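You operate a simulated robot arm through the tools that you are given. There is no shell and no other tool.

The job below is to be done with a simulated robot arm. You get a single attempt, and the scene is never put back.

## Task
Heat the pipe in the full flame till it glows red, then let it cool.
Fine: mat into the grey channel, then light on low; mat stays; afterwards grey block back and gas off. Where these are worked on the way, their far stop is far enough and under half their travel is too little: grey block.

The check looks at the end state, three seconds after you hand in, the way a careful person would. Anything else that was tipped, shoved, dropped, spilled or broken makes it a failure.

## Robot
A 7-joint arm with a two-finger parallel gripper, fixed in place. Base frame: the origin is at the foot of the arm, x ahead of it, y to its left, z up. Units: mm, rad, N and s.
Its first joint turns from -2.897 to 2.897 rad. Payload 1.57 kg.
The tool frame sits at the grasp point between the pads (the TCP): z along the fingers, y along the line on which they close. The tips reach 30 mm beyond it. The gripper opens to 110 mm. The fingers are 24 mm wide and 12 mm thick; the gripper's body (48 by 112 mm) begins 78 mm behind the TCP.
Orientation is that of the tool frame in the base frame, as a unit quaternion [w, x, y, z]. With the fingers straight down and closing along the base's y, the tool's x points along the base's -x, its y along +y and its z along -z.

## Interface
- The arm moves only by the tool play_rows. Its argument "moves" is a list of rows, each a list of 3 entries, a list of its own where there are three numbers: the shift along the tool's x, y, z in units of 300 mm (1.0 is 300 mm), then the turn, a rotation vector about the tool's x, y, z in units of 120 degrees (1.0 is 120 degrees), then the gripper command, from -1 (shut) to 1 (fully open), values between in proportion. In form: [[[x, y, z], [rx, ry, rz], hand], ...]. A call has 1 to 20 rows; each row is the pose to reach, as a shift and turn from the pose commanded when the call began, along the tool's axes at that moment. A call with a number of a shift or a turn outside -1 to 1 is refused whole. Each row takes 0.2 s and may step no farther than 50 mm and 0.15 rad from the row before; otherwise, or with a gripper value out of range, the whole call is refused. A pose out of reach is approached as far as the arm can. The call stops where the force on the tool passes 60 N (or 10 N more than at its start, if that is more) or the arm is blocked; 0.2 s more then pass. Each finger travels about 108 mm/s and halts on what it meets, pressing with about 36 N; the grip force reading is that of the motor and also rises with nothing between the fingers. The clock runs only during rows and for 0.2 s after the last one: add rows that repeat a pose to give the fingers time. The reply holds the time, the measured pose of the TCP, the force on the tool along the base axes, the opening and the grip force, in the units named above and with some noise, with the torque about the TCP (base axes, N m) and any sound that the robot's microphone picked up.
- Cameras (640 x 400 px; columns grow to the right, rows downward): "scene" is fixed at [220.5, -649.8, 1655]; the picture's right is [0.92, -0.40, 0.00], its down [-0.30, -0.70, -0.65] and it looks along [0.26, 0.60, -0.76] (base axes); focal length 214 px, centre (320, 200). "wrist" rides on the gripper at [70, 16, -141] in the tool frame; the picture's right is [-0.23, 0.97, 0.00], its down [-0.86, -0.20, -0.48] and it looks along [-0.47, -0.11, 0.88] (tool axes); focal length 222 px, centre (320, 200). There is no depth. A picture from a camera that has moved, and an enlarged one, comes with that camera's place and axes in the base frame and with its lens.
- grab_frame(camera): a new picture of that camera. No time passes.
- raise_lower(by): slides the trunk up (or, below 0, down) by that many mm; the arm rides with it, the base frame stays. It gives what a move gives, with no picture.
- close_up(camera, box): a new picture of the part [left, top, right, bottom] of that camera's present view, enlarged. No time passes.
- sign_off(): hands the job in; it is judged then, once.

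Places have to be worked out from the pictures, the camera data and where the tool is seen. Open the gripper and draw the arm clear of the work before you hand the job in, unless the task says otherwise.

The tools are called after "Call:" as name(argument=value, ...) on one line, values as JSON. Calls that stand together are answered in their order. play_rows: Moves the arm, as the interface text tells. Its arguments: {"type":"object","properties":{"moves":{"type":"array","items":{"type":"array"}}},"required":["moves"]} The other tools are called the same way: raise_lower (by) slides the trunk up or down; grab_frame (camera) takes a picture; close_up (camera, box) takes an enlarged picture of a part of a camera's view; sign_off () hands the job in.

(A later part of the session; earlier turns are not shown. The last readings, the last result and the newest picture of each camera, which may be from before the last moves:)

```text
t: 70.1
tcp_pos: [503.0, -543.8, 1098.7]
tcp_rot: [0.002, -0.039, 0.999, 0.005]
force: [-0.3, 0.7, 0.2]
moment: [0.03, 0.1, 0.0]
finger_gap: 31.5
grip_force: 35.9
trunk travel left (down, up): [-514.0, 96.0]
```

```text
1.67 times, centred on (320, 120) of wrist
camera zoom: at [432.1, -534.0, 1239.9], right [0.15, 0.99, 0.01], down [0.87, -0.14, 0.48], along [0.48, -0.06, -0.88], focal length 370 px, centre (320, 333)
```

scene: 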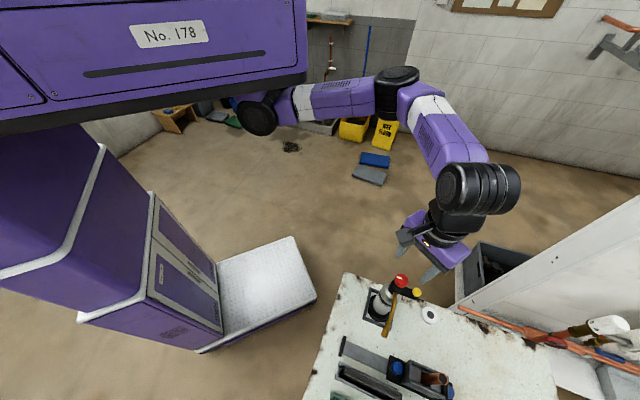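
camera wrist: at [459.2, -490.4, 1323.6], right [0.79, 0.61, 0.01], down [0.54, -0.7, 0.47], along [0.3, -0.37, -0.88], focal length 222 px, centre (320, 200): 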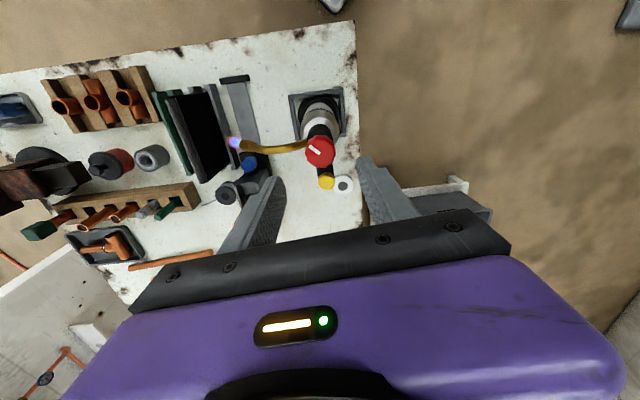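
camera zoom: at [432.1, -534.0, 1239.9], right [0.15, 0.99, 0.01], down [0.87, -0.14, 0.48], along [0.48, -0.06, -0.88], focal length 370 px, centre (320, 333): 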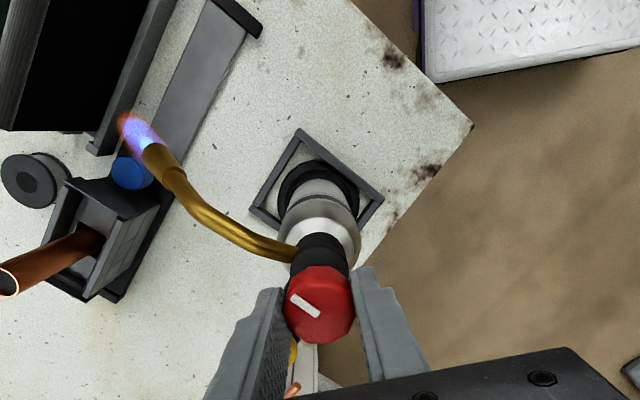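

The flame grew wider, and I notice the torch body creeps a little with the knob (nozzle about 6° round so far). So I turn on in smaller amounts and check the nozzle each time, to know when the knob's stop is met.

Call:
play_rows(moves=[[[0, 0, 0], [0, 0, -0.06], -1], [[0, 0, 0], [0, 0, -0.12], -1], [[0, 0, 0], [0, 0, -0.167], -1]])

Call:
close_up(camera="scene", box=[320, 250, 480, 400])

Call:
close_up(camera="wrist", box=[160, 0, 480, 240])

```text
t: 70.9
tcp_pos: [503.2, -542.2, 1098.5]
tcp_rot: [0.003, -0.211, 0.977, 0.003]
force: [-1.2, -0.9, 0.7]
moment: [-0.14, 0.53, -0.01]
finger_gap: 31.5
grip_force: 36.3
trunk travel left (down, up): [-514.0, 96.0]
```

```text
2.67 times, centred on (400, 325) of scene
camera zoom: at [220.5, -649.8, 1655.0], right [0.92, -0.4, 0.0], down [-0.3, -0.7, -0.65], along [0.26, 0.6, -0.76], focal length 572 px, centre (107, -133)
```

zoom: 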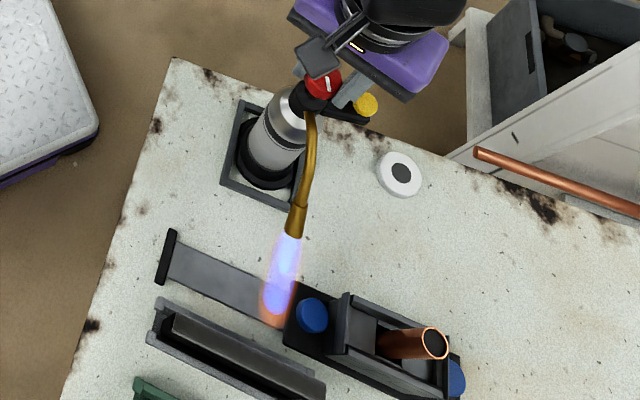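

```text
1.67 times, centred on (320, 120) of wrist
camera zoom: at [432.7, -559.0, 1240.1], right [-0.2, 0.98, 0.01], down [0.86, 0.17, 0.48], along [0.47, 0.1, -0.88], focal length 370 px, centre (320, 333)
```

zoom: 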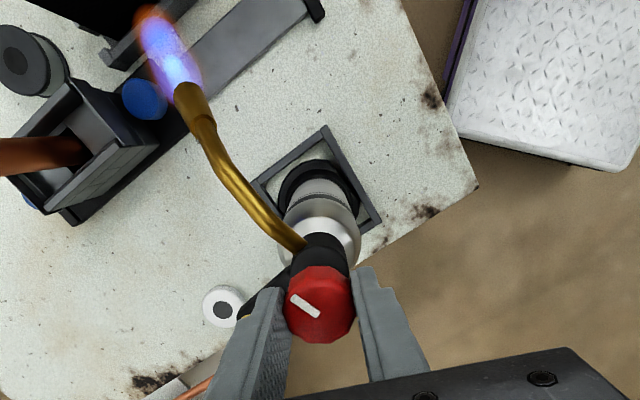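

The flame is now much longer and the nozzle did not move this time. I turn another 20°.

Call:
play_rows(moves=[[[0, 0, 0], [0, 0, -0.06], -1], [[0, 0, 0], [0, 0, -0.12], -1], [[0, 0, 0], [0, 0, -0.167], -1]])

Call:
close_up(camera="scene", box=[320, 250, 480, 400])

Call:
close_up(camera="wrist", box=[160, 0, 480, 240])

```text
t: 71.7
tcp_pos: [502.6, -542.6, 1098.6]
tcp_rot: [0.004, -0.379, 0.925, 0.003]
force: [-1.1, -0.2, 0.1]
moment: [-0.25, 0.35, 0.0]
finger_gap: 31.5
grip_force: 35.8
trunk travel left (down, up): [-514.0, 96.0]
```

```text
2.67 times, centred on (400, 325) of scene
camera zoom: at [220.5, -649.8, 1655.0], right [0.92, -0.4, 0.0], down [-0.3, -0.7, -0.65], along [0.26, 0.6, -0.76], focal length 572 px, centre (107, -133)
```

zoom: 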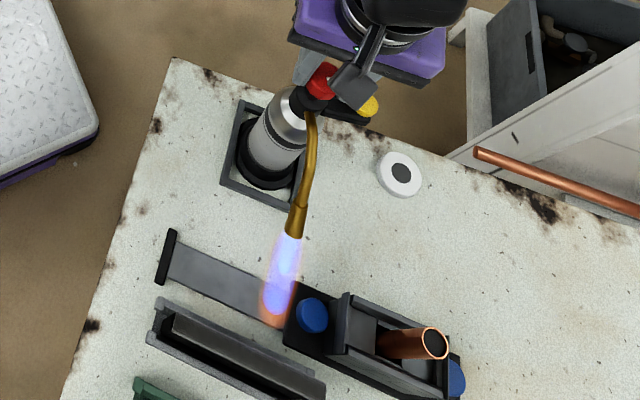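

```text
1.67 times, centred on (320, 120) of wrist
camera zoom: at [442.1, -582.7, 1239.2], right [-0.52, 0.85, 0.01], down [0.75, 0.45, 0.49], along [0.41, 0.26, -0.87], focal length 370 px, centre (320, 333)
```

zoom: 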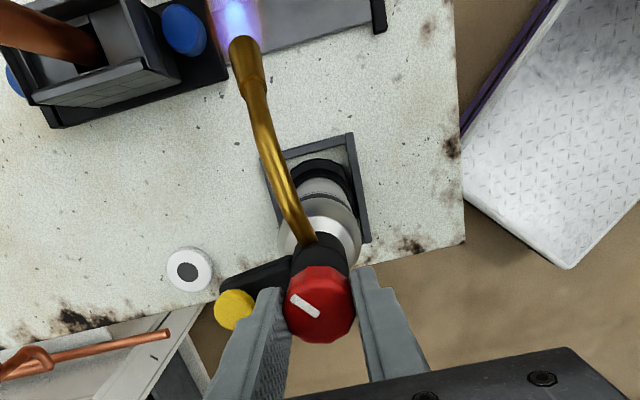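

The flame is unchanged from 108° to 128°, and the nozzle is unmoved, so this looks like full. I try one more 20° to be sure nothing larger follows.

Call:
play_rows(moves=[[[0, 0, 0], [0, 0, -0.06], -1], [[0, 0, 0], [0, 0, -0.12], -1], [[0, 0, 0], [0, 0, -0.167], -1]])

Call:
close_up(camera="scene", box=[320, 250, 480, 400])

Call:
close_up(camera="wrist", box=[160, 0, 480, 240])

```text
t: 72.5
tcp_pos: [503.3, -544.4, 1097.7]
tcp_rot: [0.005, -0.534, 0.846, 0.002]
force: [-0.4, 0.2, -1.0]
moment: [-0.07, 0.08, -0.54]
finger_gap: 31.8
grip_force: 35.6
trunk travel left (down, up): [-514.0, 96.0]
```

```text
2.67 times, centred on (400, 325) of scene
camera zoom: at [220.5, -649.8, 1655.0], right [0.92, -0.4, 0.0], down [-0.3, -0.7, -0.65], along [0.26, 0.6, -0.76], focal length 572 px, centre (107, -133)
```

zoom: 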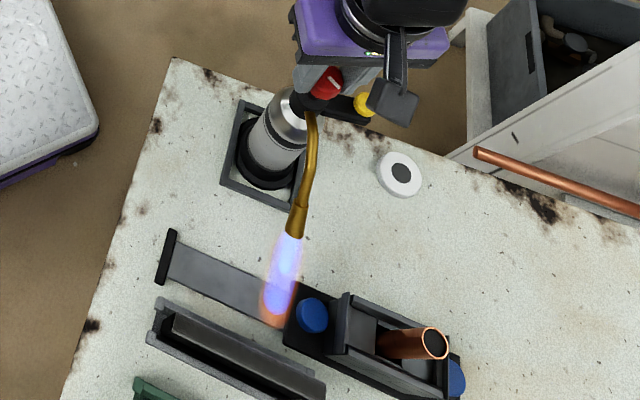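

```text
1.67 times, centred on (320, 120) of wrist
camera zoom: at [458.6, -601.3, 1239.3], right [-0.78, 0.62, 0.0], down [0.55, 0.68, 0.49], along [0.3, 0.38, -0.87], focal length 370 px, centre (320, 333)
```

zoom: 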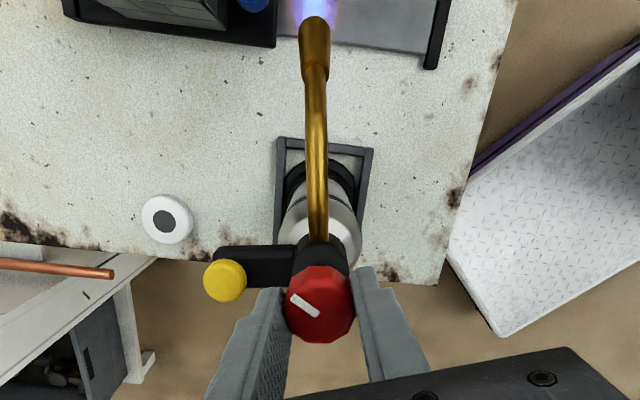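

The knob met its stop here (-0.54 N·m) at about 147° open; the flame is full and the nozzle unmoved. I ease back 2°, let go, and rise.

Call:
play_rows(moves=[[[0, 0, 0], [0, 0, 0.017], -1], [[0, 0, 0], [0, 0, 0.017], -0.2], [[0, 0, 0], [0, 0, 0.017], 0.1], [[0, 0, -0.1], [0, 0, 0.017], 0.1], [[0, 0, -0.2], [0, 0, 0.017], 0.1], [[0, 0, -0.3], [0, 0, 0.017], 0.1], [[0, 0, -0.3], [0, 0, 0.017], 0.1]])

Call:
grab_frame(camera="wrist")

Call:
close_up(camera="scene", box=[360, 320, 480, 400])

Call:
close_up(camera="wrist", box=[160, 0, 320, 100])

```text
t: 74.1
tcp_pos: [501.6, -545.1, 1188.1]
tcp_rot: [0.004, -0.519, 0.855, 0.002]
force: [0.1, 0.3, 1.0]
moment: [-0.01, 0.01, 0.0]
finger_gap: 60.5
grip_force: 0.0
trunk travel left (down, up): [-514.0, 96.0]
```

```text
taken
camera wrist: at [455.3, -600.9, 1329.6], right [-0.76, 0.65, 0.0], down [0.57, 0.66, 0.49], along [0.32, 0.37, -0.87], focal length 222 px, centre (320, 200)
```

wrist: 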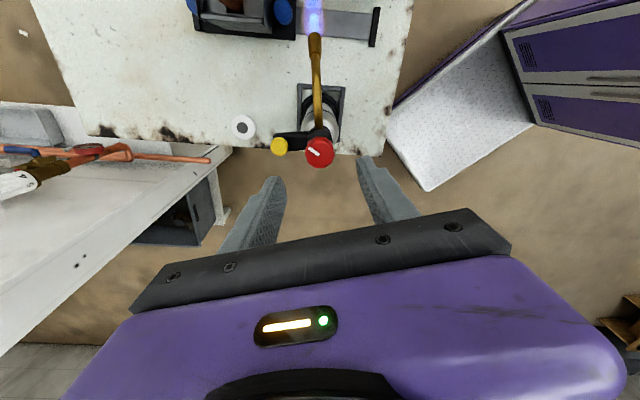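

```text
5.00 times, centred on (420, 360) of scene
camera zoom: at [220.5, -649.8, 1655.0], right [0.92, -0.4, 0.0], down [-0.3, -0.7, -0.65], along [0.26, 0.6, -0.76], focal length 1072 px, centre (-180, -600)
```

zoom: 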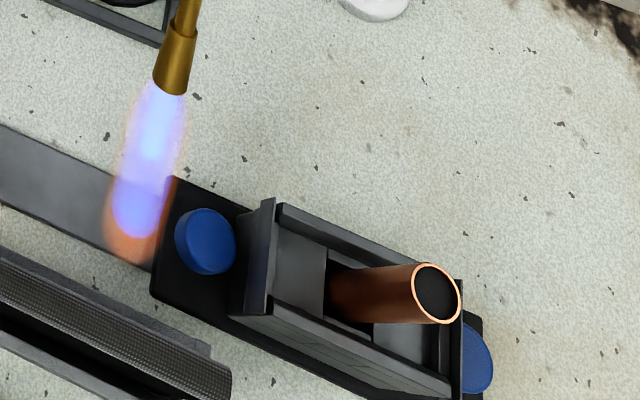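

```text
4.00 times, centred on (240, 50) of wrist
camera zoom: at [455.3, -600.9, 1329.6], right [-0.76, 0.65, 0.0], down [0.57, 0.66, 0.49], along [0.32, 0.37, -0.87], focal length 888 px, centre (640, 800)
```

zoom: 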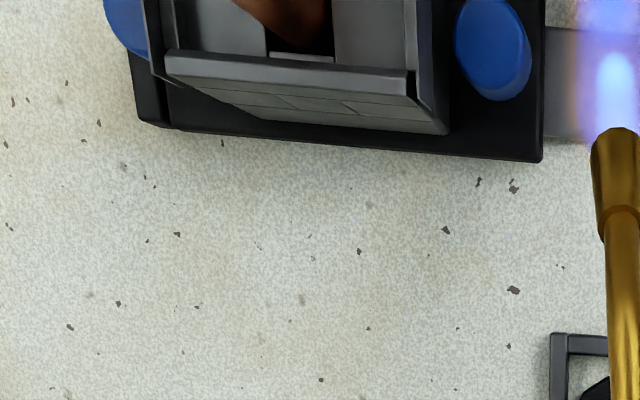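

The outer blue knob (near (537, -820)) is the one to hold so the gripper stays out of the flame, but it lies far out. I test in free air how far the arm can go in that direction.

Call:
play_rows(moves=[[[0.067, -0.124, 0], [0, 0, 0], 0.1], [[0.134, -0.247, 0], [0, 0, 0], 0.1], [[0.201, -0.371, 0], [0, 0, 0], 0.1], [[0.268, -0.494, 0], [0, 0, 0], 0.1], [[0.3357, -0.6183, 0], [0, 0, 0], 0.1], [[0.3357, -0.6183, 0], [0, 0, 0], 0.1]])

Call:
grab_frame(camera="scene")

```text
t: 75.5
tcp_pos: [589.4, -659.0, 1186.1]
tcp_rot: [0.004, -0.517, 0.856, 0.003]
force: [-0.4, -0.3, -0.9]
moment: [-0.01, 0.03, 0.01]
finger_gap: 60.5
grip_force: 0.0
out of reach, approached as far as the arm can: row 4, 5, 6
trunk travel left (down, up): [-514.0, 96.0]
```

```text
taken
```

scene: 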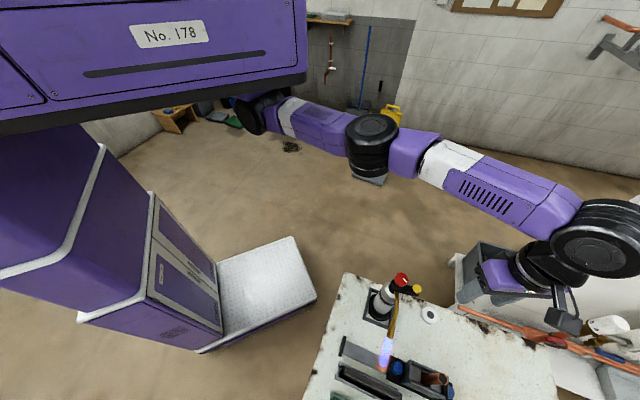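

The vertical reach ends at about 720 mm from the arm's real axis (≈(300, 0)), so the outer blue knob is out of reach and only the inner one can be used; with the flame burning, the gripper would have to pass through it. The safe way is to turn the gas off, draw the block to its far stop, and then light again on low. I go back over the knob at yaw ~112° for a clockwise turn.

Call:
play_rows(moves=[[[-0.051, 0.108, 0], [0, 0, -0.06], 0.1], [[-0.102, 0.217, 0], [0, 0, -0.12], 0.1], [[-0.153, 0.325, 0], [0, 0, -0.18], 0.1], [[-0.204, 0.433, 0], [0, 0, -0.24], 0.1], [[-0.204, 0.433, 0], [0, 0, -0.3], 0.1], [[-0.204, 0.433, 0], [0, 0, -0.36], 0.1], [[-0.204, 0.433, 0], [0, 0, -0.4167], 0.1], [[-0.204, 0.433, 0], [0, 0, -0.4167], 0.1]])

Call:
close_up(camera="wrist", box=[220, 100, 420, 225])

```text
t: 77.3
tcp_pos: [504.1, -545.9, 1184.1]
tcp_rot: [-0.005, 0.831, -0.556, 0.001]
force: [-0.2, -0.2, -0.6]
moment: [-0.02, -0.03, -0.01]
finger_gap: 60.8
grip_force: 0.0
trunk travel left (down, up): [-514.0, 96.0]
```

```text
3.20 times, centred on (320, 162) of wrist
camera zoom: at [515.8, -617.4, 1325.1], right [-0.99, -0.16, -0.01], down [-0.14, 0.86, 0.49], along [-0.07, 0.48, -0.87], focal length 711 px, centre (320, 320)
```

zoom: 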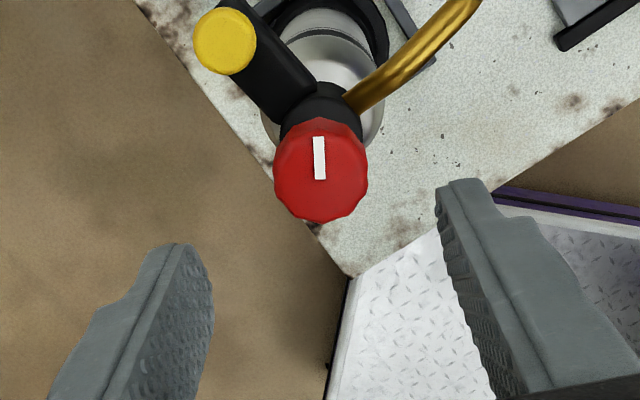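

Knob pointer is at about 281°, as expected, and lined up. I go down, close on it, and begin turning it back clockwise.

Call:
play_rows(moves=[[[-0.0066, 0.0012, 0.1], [0, 0, 0], 0.1], [[-0.0066, 0.0012, 0.2], [0, 0, 0], 0.1], [[-0.0066, 0.0012, 0.288], [0, 0, 0], 0.1], [[-0.0066, 0.0012, 0.288], [0, 0, 0], 0.1], [[-0.0066, 0.0012, 0.288], [0, 0, 0], -0.4], [[-0.0066, 0.0012, 0.288], [0, 0, 0], -1], [[-0.0066, 0.0012, 0.288], [0, 0, 0], -1]])

Call:
play_rows(moves=[[[0, 0, 0], [0, 0, 0.06], -1], [[0, 0, 0], [0, 0, 0.12], -1], [[0, 0, 0], [0, 0, 0.18], -1], [[0, 0, 0], [0, 0, 0.24], -1], [[0, 0, 0], [0, 0, 0.3], -1], [[0, 0, 0], [0, 0, 0.36], -1], [[0, 0, 0], [0, 0, 0.42], -1], [[0, 0, 0], [0, 0, 0.48], -1], [[0, 0, 0], [0, 0, 0.54], -1], [[0, 0, 0], [0, 0, 0.6], -1], [[0, 0, 0], [0, 0, 0.66], -1], [[0, 0, 0], [0, 0, 0.72], -1], [[0, 0, 0], [0, 0, 0.78], -1], [[0, 0, 0], [0, 0, 0.84], -1], [[0, 0, 0], [0, 0, 0.9], -1], [[0, 0, 0], [0, 0, 0.96], -1]])

Call:
close_up(camera="scene", box=[320, 250, 480, 400])

Call:
close_up(camera="wrist", box=[160, 0, 480, 240])

```text
t: 78.9
tcp_pos: [503.0, -542.7, 1097.8]
tcp_rot: [-0.006, 0.831, -0.556, 0.0]
force: [0.6, 0.4, -0.1]
moment: [0.01, -0.17, 0.0]
finger_gap: 31.5
grip_force: 36.3
trunk travel left (down, up): [-514.0, 96.0]
```

```text
t: 82.3
tcp_pos: [503.5, -543.4, 1097.3]
tcp_rot: [0.002, 0.025, 1.0, 0.004]
force: [0.1, 1.3, -0.3]
moment: [0.03, -0.12, 0.04]
finger_gap: 31.5
grip_force: 35.6
trunk travel left (down, up): [-514.0, 96.0]
```

```text
2.67 times, centred on (400, 325) of scene
camera zoom: at [220.5, -649.8, 1655.0], right [0.92, -0.4, 0.0], down [-0.3, -0.7, -0.65], along [0.26, 0.6, -0.76], focal length 572 px, centre (107, -133)
```

zoom: 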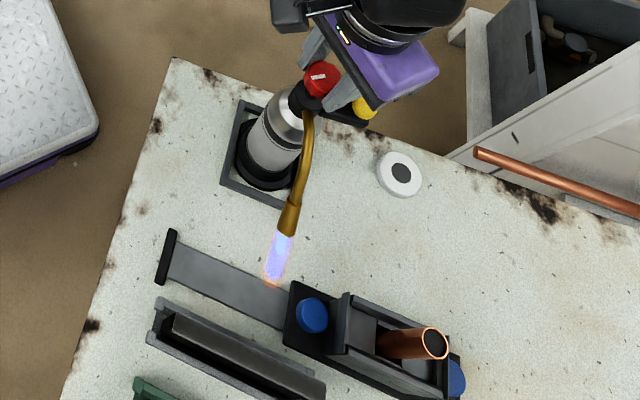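

```text
1.67 times, centred on (320, 120) of wrist
camera zoom: at [434.4, -525.0, 1238.9], right [0.28, 0.96, 0.01], down [0.84, -0.25, 0.48], along [0.46, -0.12, -0.88], focal length 370 px, centre (320, 333)
```

zoom: 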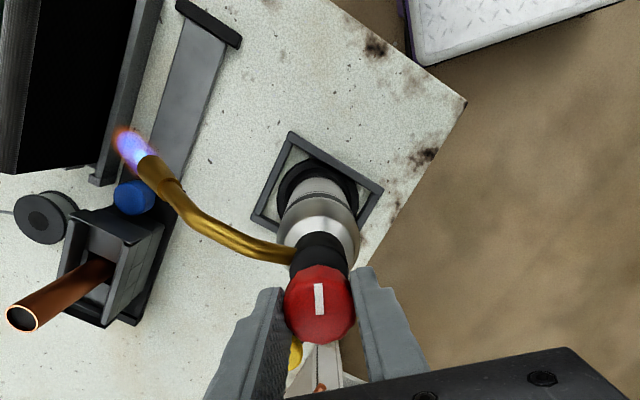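

Down to a low flame at about 32° open. I turn the rest of the way back to the off stop.

Call:
play_rows(moves=[[[0, 0, 0], [0, 0, 0.06], -1], [[0, 0, 0], [0, 0, 0.12], -1], [[0, 0, 0], [0, 0, 0.18], -1], [[0, 0, 0], [0, 0, 0.24], -1], [[0, 0, 0], [0, 0, 0.265], -1], [[0, 0, 0], [0, 0, 0.265], -1]])

Call:
close_up(camera="scene", box=[320, 250, 480, 400])

Call:
close_up(camera="wrist", box=[160, 0, 480, 240])

```text
t: 83.7
tcp_pos: [503.6, -543.2, 1096.2]
tcp_rot: [0.001, 0.298, 0.954, 0.005]
force: [0.8, 0.0, 0.0]
moment: [-0.05, -0.29, 0.01]
finger_gap: 31.6
grip_force: 36.0
trunk travel left (down, up): [-514.0, 96.0]
```

```text
2.67 times, centred on (400, 325) of scene
camera zoom: at [220.5, -649.8, 1655.0], right [0.92, -0.4, 0.0], down [-0.3, -0.7, -0.65], along [0.26, 0.6, -0.76], focal length 572 px, centre (107, -133)
```

zoom: 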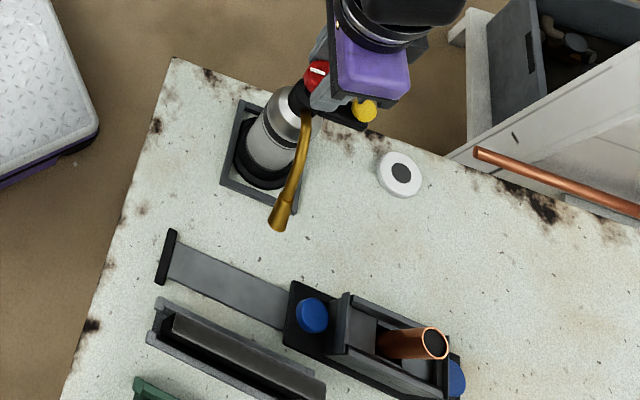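

```text
1.67 times, centred on (320, 120) of wrist
camera zoom: at [455.5, -491.3, 1239.4], right [0.74, 0.67, 0.01], down [0.59, -0.66, 0.48], along [0.33, -0.35, -0.88], focal length 370 px, centre (320, 333)
```

zoom: 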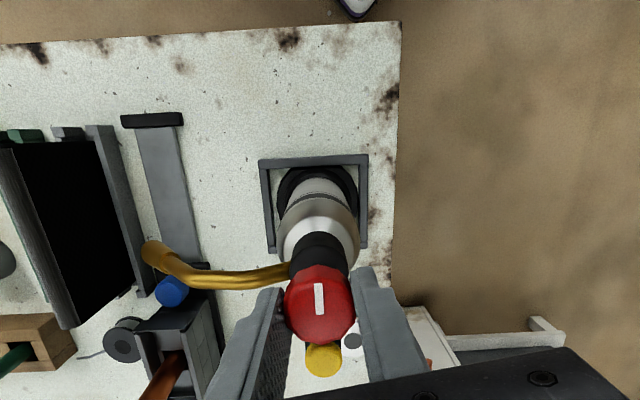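

Flame out and the nozzle is back at its first direction. I turn a few degrees more to feel the off stop.

Call:
play_rows(moves=[[[0, 0, 0], [0, 0, 0.02], -1], [[0, 0, 0], [0, 0, 0.035], -1], [[0, 0, 0], [0, 0, 0.035], -1]])

Call:
close_up(camera="scene", box=[360, 290, 440, 340])

```text
t: 84.5
tcp_pos: [503.1, -542.4, 1097.8]
tcp_rot: [0.0, 0.331, 0.944, 0.004]
force: [1.6, -1.4, 0.4]
moment: [-0.57, -0.47, 0.16]
finger_gap: 31.5
grip_force: 36.2
trunk travel left (down, up): [-514.0, 96.0]
```

```text
8.00 times, centred on (400, 315) of scene
camera zoom: at [220.5, -649.8, 1655.0], right [0.92, -0.4, 0.0], down [-0.3, -0.7, -0.65], along [0.26, 0.6, -0.76], focal length 1716 px, centre (-320, -720)
```

zoom: 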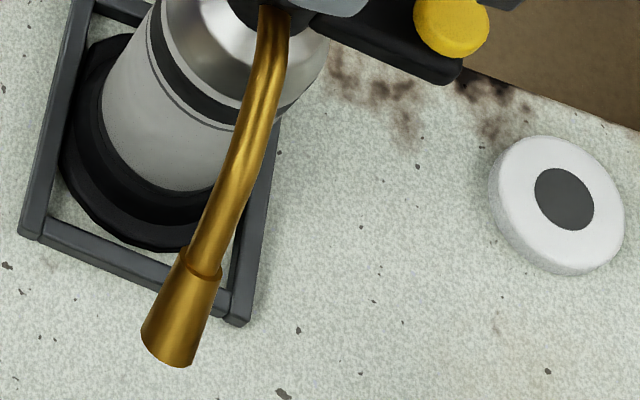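

At the off stop (0.16 N·m); the torch itself turned back about as far as it had crept. I ease off, let go of the knob and rise.

Call:
play_rows(moves=[[[0, 0, 0], [0, 0, -0.02], -1], [[0, 0, 0], [0, 0, -0.02], -0.2], [[0, 0, 0], [0, 0, -0.02], 0.1], [[0, 0, -0.1], [0, 0, -0.02], 0.1], [[0, 0, -0.2], [0, 0, -0.02], 0.1], [[0, 0, -0.3], [0, 0, -0.02], 0.1], [[0, 0, -0.3], [0, 0, -0.02], 0.1]])

Call:
close_up(camera="scene", box=[360, 262, 460, 325])

Call:
close_up(camera="scene", box=[390, 350, 470, 400])

```text
t: 86.1
tcp_pos: [503.6, -542.1, 1186.4]
tcp_rot: [0.001, 0.313, 0.95, 0.005]
force: [0.3, 0.0, -0.1]
moment: [0.04, 0.01, 0.03]
finger_gap: 60.5
grip_force: 0.1
trunk travel left (down, up): [-514.0, 96.0]
```

```text
6.35 times, centred on (410, 294) of scene
camera zoom: at [220.5, -649.8, 1655.0], right [0.92, -0.4, 0.0], down [-0.3, -0.7, -0.65], along [0.26, 0.6, -0.76], focal length 1362 px, centre (-251, -394)
```

zoom: 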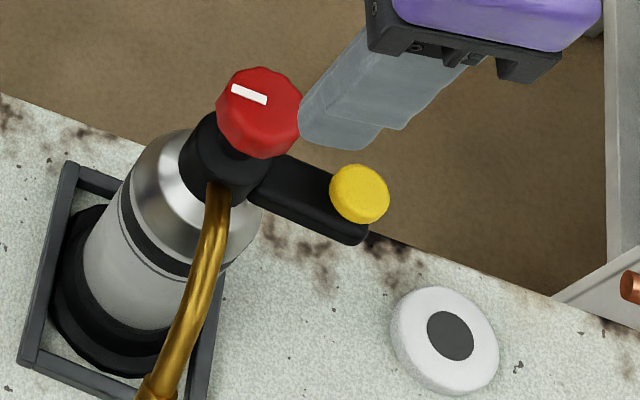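

```text
8.00 times, centred on (430, 375) of scene
camera zoom: at [220.5, -649.8, 1655.0], right [0.92, -0.4, 0.0], down [-0.3, -0.7, -0.65], along [0.26, 0.6, -0.76], focal length 1716 px, centre (-560, -1200)
```

zoom: 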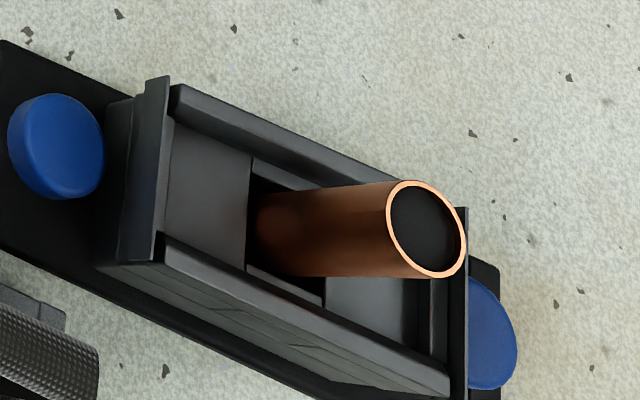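

The pointer is back at its off direction. I now bring the wrist camera over the pipe carriage to see its end plate, trough and knobs from above.

Call:
play_rows(moves=[[[-0.02, -0.03, 0], [0, 0, -0.06], 0.1], [[-0.04, -0.06, 0], [0, 0, -0.12], 0.1], [[-0.06, -0.09, 0], [0, 0, -0.18], 0.1], [[-0.08, -0.12, 0], [0, 0, -0.24], 0.1], [[-0.1, -0.15, 0], [0, 0, -0.3], 0.1], [[-0.12, -0.18, 0], [0, 0, -0.36], 0.1], [[-0.14, -0.21, 0], [0, 0, -0.42], 0.1], [[-0.16, -0.24, 0], [0, 0, -0.48], 0.1], [[-0.18, -0.27, 0], [0, 0, -0.54], 0.1], [[-0.2, -0.3, 0], [0, 0, -0.6], 0.1], [[-0.2243, -0.3233, 0], [0, 0, -0.66], 0.1], [[-0.2243, -0.3233, 0], [0, 0, -0.72], 0.1], [[-0.2243, -0.3233, 0], [0, 0, -0.78], 0.1], [[-0.2243, -0.3233, 0], [0, 0, -0.84], 0.1], [[-0.2243, -0.3233, 0], [0, 0, -0.9], 0.1], [[-0.2243, -0.3233, 0], [0, 0, -0.96], 0.1], [[-0.2243, -0.3233, 0], [0, 0, -0.96], 0.1]])

Call:
grab_frame(camera="wrist")

Call:
close_up(camera="wrist", box=[220, 20, 420, 145])

```text
t: 89.7
tcp_pos: [499.7, -660.0, 1185.4]
tcp_rot: [0.005, -0.635, 0.772, 0.001]
force: [-0.1, 0.6, -0.1]
moment: [-0.04, 0.01, 0.01]
finger_gap: 60.5
grip_force: 0.0
trunk travel left (down, up): [-514.0, 96.0]
```

```text
taken
camera wrist: at [470.0, -728.3, 1327.2], right [-0.91, 0.41, 0.0], down [0.36, 0.8, 0.49], along [0.2, 0.44, -0.87], focal length 222 px, centre (320, 200)
```

wrist: 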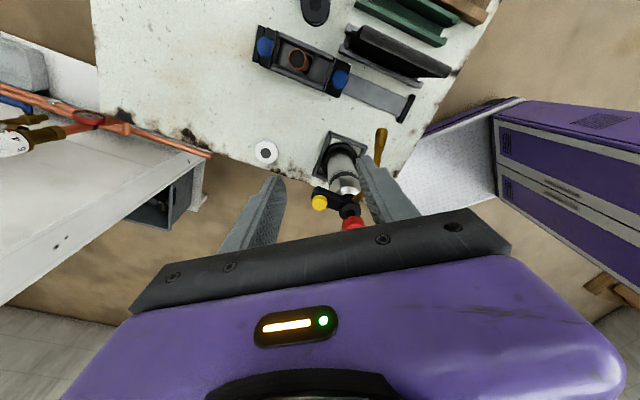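

```text
3.20 times, centred on (320, 82) of wrist
camera zoom: at [470.0, -728.3, 1327.2], right [-0.91, 0.41, 0.0], down [0.36, 0.8, 0.49], along [0.2, 0.44, -0.87], focal length 711 px, centre (320, 576)
```

zoom: 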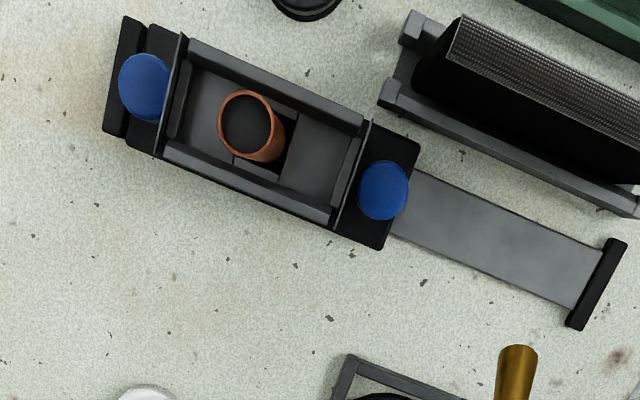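

From above I read: inner end plate of the trough at s ≈ 833 (top z ≈ 913, about 7 mm thick), a ~20 mm deep recess behind it before the pipe (s ≈ 881, top ≈ 990), and about 131 mm of rail to the far stop. With the flame out I can pinch that plate with a finger either side and draw the block. I turn to yaw 45° so the fingers close along the rail.

Call:
play_rows(moves=[[[0.02, 0.013, 0], [0, 0, 0.06], 0.1], [[0.04, 0.026, 0], [0, 0, 0.12], 0.1], [[0.06, 0.04, 0], [0, 0, 0.18], 0.1], [[0.0783, 0.0526, 0], [0, 0, 0.24], 0.1], [[0.0783, 0.0526, 0], [0, 0, 0.2825], -0.3], [[0.0783, 0.0526, 0], [0, 0, 0.2825], -0.3]])

Call:
raise_lower(by=-50)

Call:
play_rows(moves=[[[0, 0, 0], [0.05, 0, 0], -0.3], [[0, 0, 0], [0.1, 0, 0], -0.3], [[0, 0, 0], [0.1, 0, 0], -0.3]])

Call:
grab_frame(camera="wrist")

```text
t: 91.1
tcp_pos: [479.4, -682.0, 1185.4]
tcp_rot: [0.004, -0.382, 0.924, 0.004]
force: [1.3, 0.8, 0.4]
moment: [-0.03, 0.01, 0.01]
finger_gap: 38.6
grip_force: 0.1
trunk travel left (down, up): [-514.0, 96.0]
```

```text
t: 92.1
tcp_pos: [478.8, -681.8, 1135.8]
tcp_rot: [0.004, -0.382, 0.924, 0.003]
force: [0.4, 0.9, 0.0]
moment: [0.02, -0.02, 0.01]
finger_gap: 38.5
grip_force: 0.1
trunk travel left (down, up): [-464.0, 146.0]
```

```text
t: 92.9
tcp_pos: [479.4, -679.9, 1135.2]
tcp_rot: [0.045, -0.379, 0.919, -0.094]
force: [0.3, 0.1, 0.5]
moment: [0.0, 0.01, 0.04]
finger_gap: 38.3
grip_force: 0.0
trunk travel left (down, up): [-464.0, 146.0]
```

```text
taken
camera wrist: at [397.7, -700.1, 1270.2], right [-0.51, 0.84, -0.2], down [0.67, 0.53, 0.52], along [0.54, 0.13, -0.83], focal length 222 px, centre (320, 200)
```

wrist: 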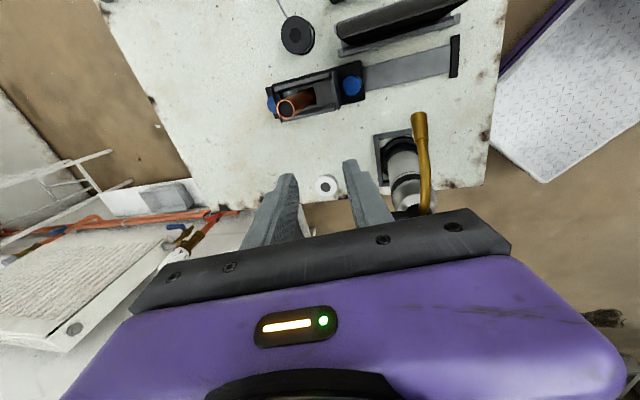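

Orientation reached. I move to just above the end plate (tips at z ≈ 1011, above the pipe) with a 26 mm opening, and check the alignment.

Call:
play_rows(moves=[[[0.055, 0.012, 0.08], [0, 0, 0], -0.53], [[0.11, 0.024, 0.16], [0, 0, 0], -0.53], [[0.1607, 0.0357, 0.24], [0, 0, 0], -0.53], [[0.1607, 0.0357, 0.3137], [0, 0, 0], -0.53], [[0.1607, 0.0357, 0.3137], [0, 0, 0], -0.53]])

Call:
grab_frame(camera="wrist")

Call:
close_up(camera="wrist", box=[220, 80, 420, 205])

Call:
grab_frame(camera="scene")

```text
t: 94.1
tcp_pos: [452.5, -719.9, 1039.0]
tcp_rot: [0.044, -0.38, 0.919, -0.094]
force: [-0.7, 0.6, 0.8]
moment: [-0.02, -0.02, 0.01]
finger_gap: 25.9
grip_force: 0.0
trunk travel left (down, up): [-464.0, 146.0]
```

```text
taken
camera wrist: at [370.9, -738.3, 1174.7], right [-0.51, 0.84, -0.2], down [0.67, 0.53, 0.52], along [0.54, 0.13, -0.83], focal length 222 px, centre (320, 200)
```

wrist: 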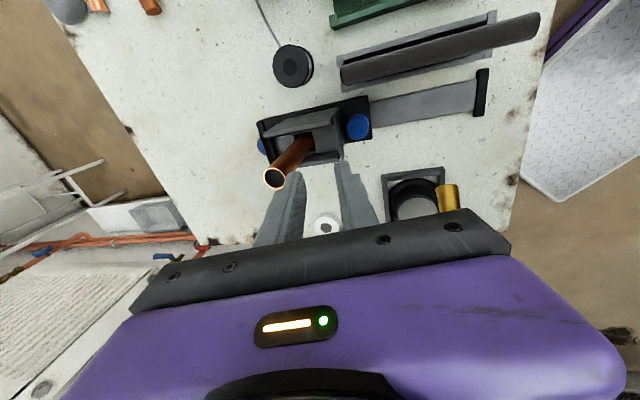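

```text
3.20 times, centred on (320, 142) of wrist
camera zoom: at [370.9, -738.3, 1174.7], right [-0.51, 0.84, -0.2], down [0.67, 0.53, 0.52], along [0.54, 0.13, -0.83], focal length 711 px, centre (320, 384)
```

zoom: 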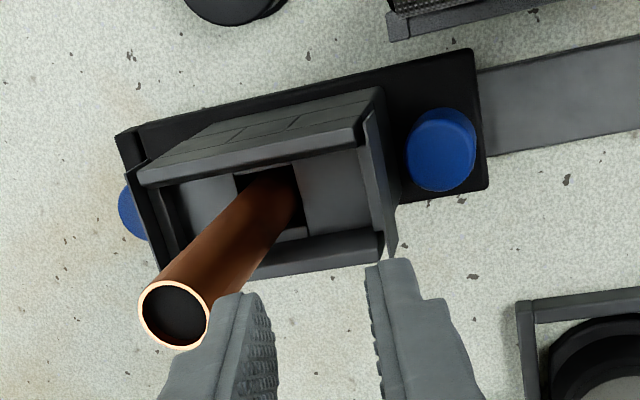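

```text
taken
```

scene: 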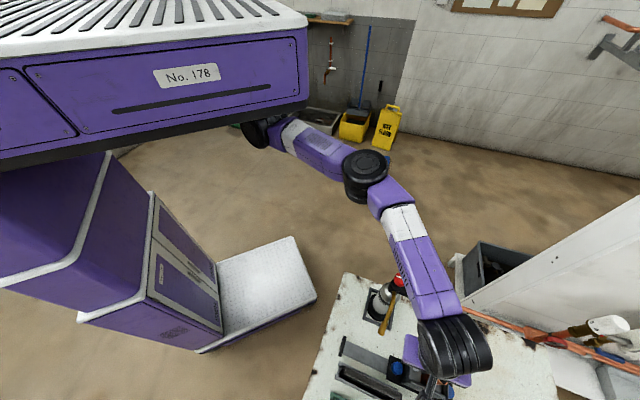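

The projection puts the fingertips' midpoint right on the end plate (s ≈ 835, p ≈ 189), with ~10 mm to the pipe. I descend straight down to tips ≈ 899, slowing at the end.

Call:
play_rows(moves=[[[0.001, 0.017, 0.08], [0, 0, 0], -0.53], [[0.002, 0.034, 0.16], [0, 0, 0], -0.53], [[0.003, 0.051, 0.24], [0, 0, 0], -0.53], [[0.0037, 0.064, 0.3], [0, 0, 0], -0.53], [[0.004, 0.07, 0.33], [0, 0, 0], -0.53], [[0.004, 0.07, 0.33], [0, 0, 0], -0.53]])

Call:
close_up(camera="wrist", box=[220, 80, 420, 205])

Call:
close_up(camera="scene", box=[380, 330, 480, 400])

```text
t: 95.5
tcp_pos: [450.0, -721.0, 938.9]
tcp_rot: [0.043, -0.379, 0.92, -0.095]
force: [0.7, 0.3, -0.2]
moment: [0.01, 0.03, 0.02]
finger_gap: 25.9
grip_force: 0.0
trunk travel left (down, up): [-464.0, 146.0]
```

```text
3.20 times, centred on (320, 142) of wrist
camera zoom: at [369.6, -738.9, 1073.7], right [-0.51, 0.84, -0.2], down [0.67, 0.53, 0.52], along [0.54, 0.13, -0.83], focal length 711 px, centre (320, 384)
```

zoom: 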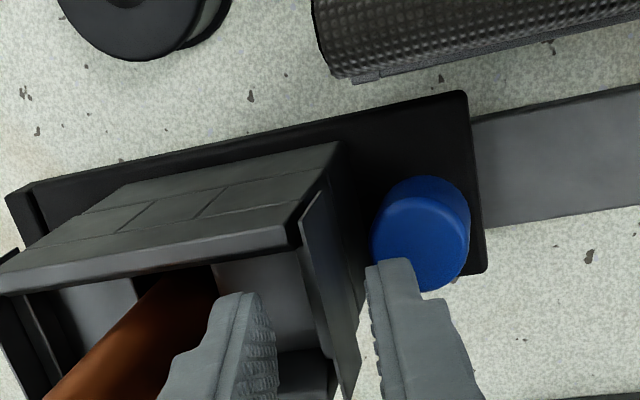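

```text
5.71 times, centred on (430, 365) of scene
camera zoom: at [220.5, -649.8, 1655.0], right [0.92, -0.4, 0.0], down [-0.3, -0.7, -0.65], along [0.26, 0.6, -0.76], focal length 1226 px, centre (-309, -743)
```

zoom: 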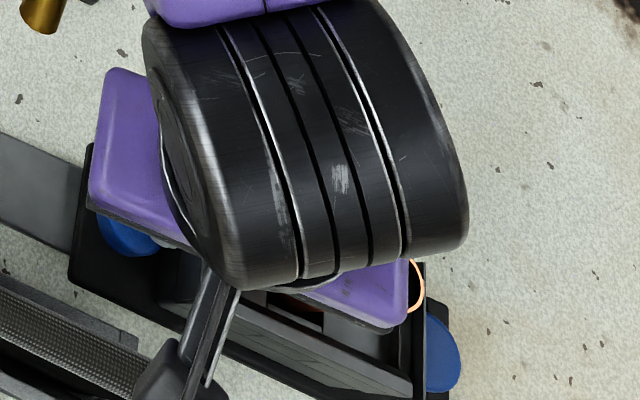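

The end plate is between the fingers: one in the recess, the other above the blue knob. I lower the last 10 mm and close on the plate.

Call:
play_rows(moves=[[[0.0002, 0.0035, 0.016], [0, 0, 0], -0.53], [[0.0004, 0.0069, 0.0325], [0, 0, 0], -0.53], [[0.0004, 0.0069, 0.0325], [0, 0, 0], -0.53], [[0.0004, 0.0069, 0.0325], [0, 0, 0], -0.8], [[0.0004, 0.0069, 0.0325], [0, 0, 0], -1], [[0.0004, 0.0069, 0.0325], [0, 0, 0], -1]])

Call:
close_up(camera="wrist", box=[220, 80, 420, 205])

```text
t: 96.9
tcp_pos: [451.4, -720.6, 929.3]
tcp_rot: [0.043, -0.38, 0.919, -0.093]
force: [0.1, 1.2, 1.3]
moment: [0.12, 0.03, 0.41]
finger_gap: 6.6
grip_force: 26.3
trunk travel left (down, up): [-464.0, 146.0]
```

```text
3.20 times, centred on (320, 142) of wrist
camera zoom: at [369.9, -739.1, 1064.2], right [-0.51, 0.84, -0.2], down [0.67, 0.53, 0.52], along [0.54, 0.13, -0.83], focal length 711 px, centre (320, 384)
```

zoom: 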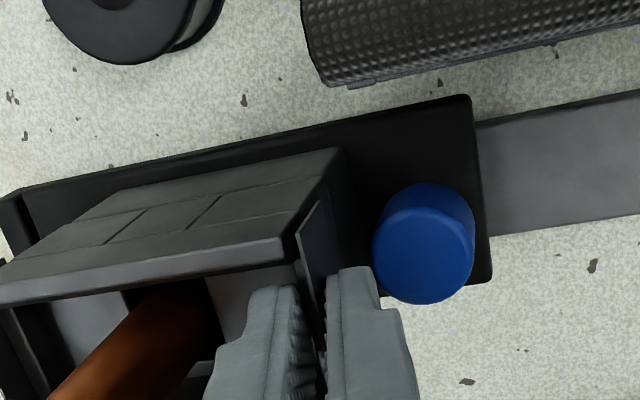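

The plate is pinched (6.6 mm). I pull 12 mm along the rail as a test and watch the force.

Call:
play_rows(moves=[[[0, 0.013, -0.0028], [0, 0, 0], -1], [[0, 0.026, -0.0055], [0, 0, 0], -1], [[0, 0.0391, -0.0083], [0, 0, 0], -1]])

Call:
close_up(camera="wrist", box=[220, 80, 420, 205])

```text
t: 97.7
tcp_pos: [443.5, -712.3, 929.2]
tcp_rot: [0.044, -0.38, 0.919, -0.094]
force: [5.1, 2.4, 3.5]
moment: [-0.2, 0.28, 0.4]
finger_gap: 7.0
grip_force: 26.6
trunk travel left (down, up): [-464.0, 146.0]
```

```text
3.20 times, centred on (320, 142) of wrist
camera zoom: at [361.6, -731.1, 1064.1], right [-0.51, 0.84, -0.2], down [0.67, 0.53, 0.52], along [0.54, 0.13, -0.83], focal length 711 px, centre (320, 384)
```

zoom: 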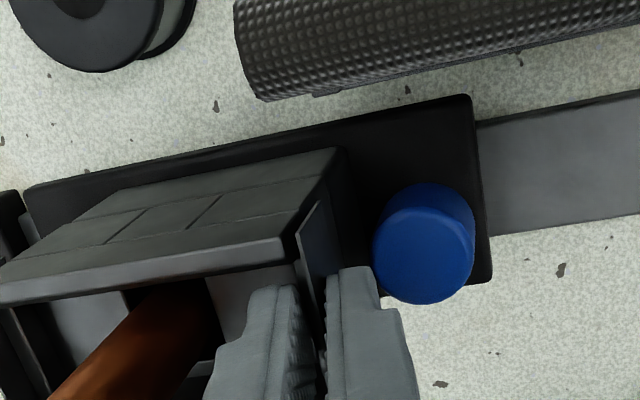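

The block follows the gripper smoothly (about 5 N). I draw it on another 95 mm in 9 mm steps.

Call:
play_rows(moves=[[[0, 0.031, -0.0066], [0, 0, 0], -1], [[0, 0.062, -0.0131], [0, 0, 0], -1], [[0, 0.093, -0.0197], [0, 0, 0], -1], [[0, 0.124, -0.0262], [0, 0, 0], -1], [[0, 0.155, -0.0328], [0, 0, 0], -1], [[0, 0.186, -0.0394], [0, 0, 0], -1], [[0, 0.217, -0.0459], [0, 0, 0], -1], [[0, 0.248, -0.0525], [0, 0, 0], -1], [[0, 0.279, -0.059], [0, 0, 0], -1], [[0, 0.31, -0.0656], [0, 0, 0], -1]])

Call:
grab_frame(camera="wrist")

Call:
grab_frame(camera="scene")

```text
t: 99.9
tcp_pos: [376.1, -644.0, 930.7]
tcp_rot: [0.044, -0.379, 0.92, -0.093]
force: [5.5, 4.4, -2.2]
moment: [-0.06, 0.22, 0.41]
finger_gap: 7.0
grip_force: 26.5
trunk travel left (down, up): [-464.0, 146.0]
```

```text
taken
camera wrist: at [294.4, -663.8, 1064.2], right [-0.51, 0.84, -0.2], down [0.67, 0.53, 0.52], along [0.54, 0.13, -0.83], focal length 222 px, centre (320, 200)
```

wrist: 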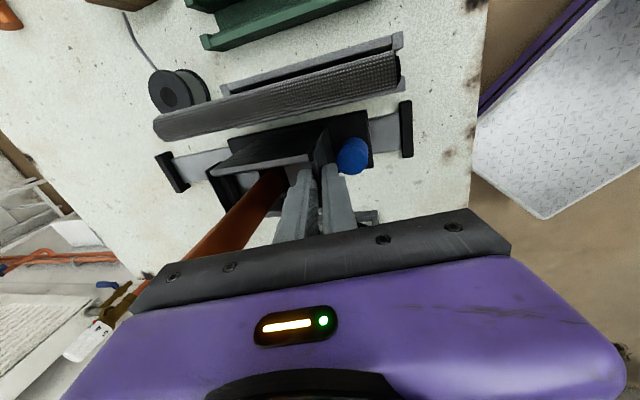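

```text
taken
```

scene: 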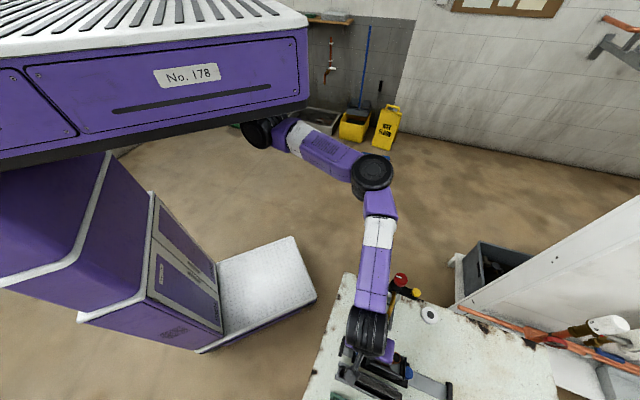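

107 mm drawn, the knob is close to the stop. I continue 20 mm more in small steps and watch for the stop.

Call:
play_rows(moves=[[[0, 0.013, -0.0028], [0, 0, 0], -1], [[0, 0.026, -0.0055], [0, 0, 0], -1], [[0, 0.039, -0.0083], [0, 0, 0], -1], [[0, 0.052, -0.011], [0, 0, 0], -1], [[0, 0.065, -0.0138], [0, 0, 0], -1]])

Call:
close_up(camera="wrist", box=[280, 80, 440, 180])

```text
t: 101.1
tcp_pos: [362.7, -630.8, 928.9]
tcp_rot: [0.045, -0.379, 0.92, -0.093]
force: [4.6, 3.0, -7.1]
moment: [0.28, -0.05, 0.42]
finger_gap: 6.8
grip_force: 25.9
trunk travel left (down, up): [-464.0, 146.0]
```

```text
4.00 times, centred on (360, 130) of wrist
camera zoom: at [280.6, -650.0, 1064.2], right [-0.51, 0.84, -0.2], down [0.67, 0.53, 0.52], along [0.54, 0.13, -0.83], focal length 888 px, centre (160, 480)
```

zoom: 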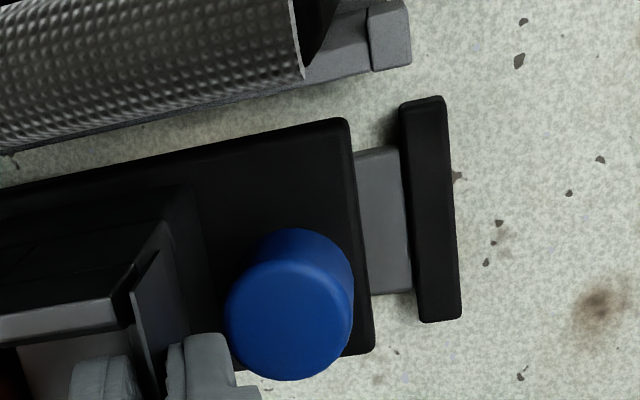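

About 11-12 mm of rail is left before the stop. I go on in 3 mm steps until it touches.

Call:
play_rows(moves=[[[0, 0.0098, -0.0021], [0, 0, 0], -1], [[0, 0.0196, -0.0042], [0, 0, 0], -1], [[0, 0.0294, -0.0062], [0, 0, 0], -1], [[0, 0.0359, -0.0076], [0, 0, 0], -1], [[0, 0.0359, -0.0076], [0, 0, 0], -1]])

Call:
close_up(camera="wrist", box=[280, 80, 440, 180])

```text
t: 102.3
tcp_pos: [353.8, -624.5, 928.6]
tcp_rot: [0.043, -0.378, 0.92, -0.092]
force: [1.1, 1.0, -14.3]
moment: [0.28, 0.01, 0.44]
finger_gap: 6.7
grip_force: 25.8
trunk travel left (down, up): [-464.0, 146.0]
```

```text
4.00 times, centred on (360, 130) of wrist
camera zoom: at [272.8, -642.1, 1064.3], right [-0.51, 0.84, -0.2], down [0.67, 0.53, 0.52], along [0.54, 0.13, -0.83], focal length 888 px, centre (160, 480)
```

zoom: 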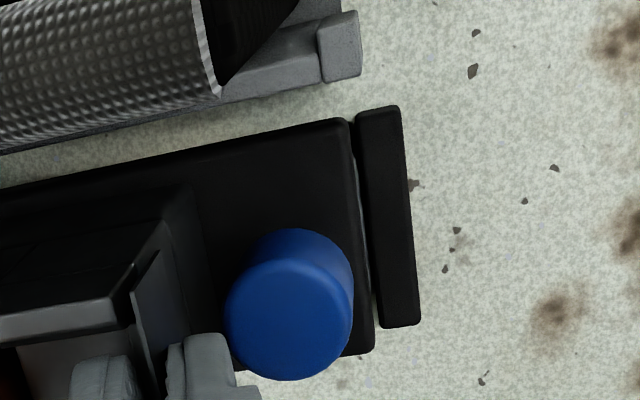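

About 1 mm left, with a vertical load building up (14 N). I let the tool down 1.5 mm while closing the last gap.

Call:
play_rows(moves=[[[0, 0.005, 0.002], [0, 0, 0], -1], [[0, 0.0091, 0.0032], [0, 0, 0], -1], [[0, 0.0091, 0.0032], [0, 0, 0], -1]])

Call:
close_up(camera="wrist", box=[280, 80, 440, 180])

```text
t: 103.1
tcp_pos: [352.9, -622.3, 930.6]
tcp_rot: [0.044, -0.38, 0.919, -0.094]
force: [4.1, 0.6, 2.3]
moment: [0.44, -0.33, 0.46]
finger_gap: 6.8
grip_force: 26.4
trunk travel left (down, up): [-464.0, 146.0]
```

```text
4.00 times, centred on (360, 130) of wrist
camera zoom: at [271.7, -640.9, 1064.3], right [-0.51, 0.84, -0.2], down [0.67, 0.53, 0.52], along [0.54, 0.13, -0.83], focal length 888 px, centre (160, 480)
```

zoom: 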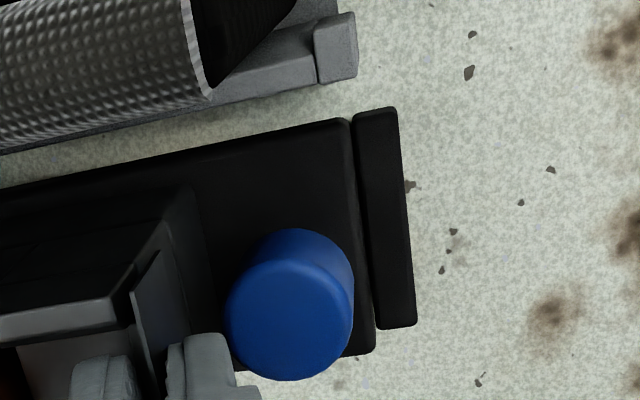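

The block sits against the far stop. I open, rise straight up clear of everything, and then look.

Call:
play_rows(moves=[[[0, 0, 0], [0, 0, 0], -0.7], [[0, 0, 0], [0, 0, 0], -0.53], [[0, 0, 0], [0, 0, 0], -0.53], [[-0.0011, -0.0206, -0.097], [0, 0, 0], -0.53], [[-0.0022, -0.0413, -0.195], [0, 0, 0], -0.53], [[-0.0034, -0.062, -0.2925], [0, 0, 0], -0.53], [[-0.0045, -0.0826, -0.39], [0, 0, 0], -0.53], [[-0.0057, -0.1033, -0.4875], [0, 0, 0], -0.53], [[-0.0057, -0.1033, -0.4875], [0, 0, 0], -0.53]])

Call:
grab_frame(camera="wrist")

Call:
grab_frame(camera="scene")

```text
t: 105.1
tcp_pos: [352.7, -620.0, 1076.9]
tcp_rot: [0.044, -0.379, 0.92, -0.094]
force: [-0.6, 0.5, 0.2]
moment: [0.03, 0.0, -0.03]
finger_gap: 25.9
grip_force: 0.0
trunk travel left (down, up): [-464.0, 146.0]
```

```text
taken
camera wrist: at [271.6, -638.7, 1211.7], right [-0.51, 0.84, -0.2], down [0.67, 0.53, 0.52], along [0.54, 0.13, -0.83], focal length 222 px, centre (320, 200)
```

wrist: 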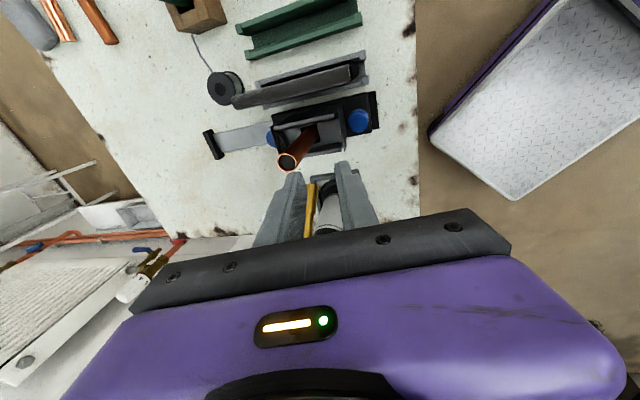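

```text
taken
```

scene: 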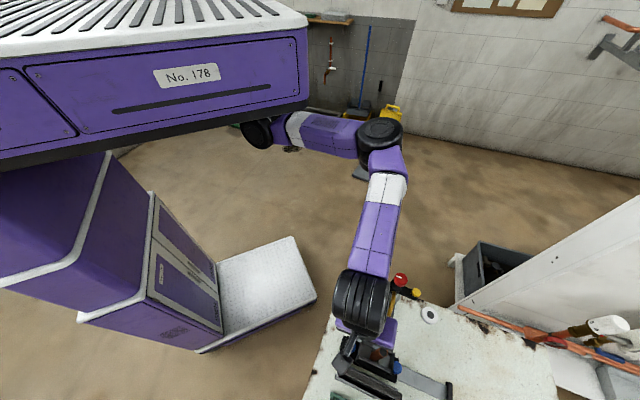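

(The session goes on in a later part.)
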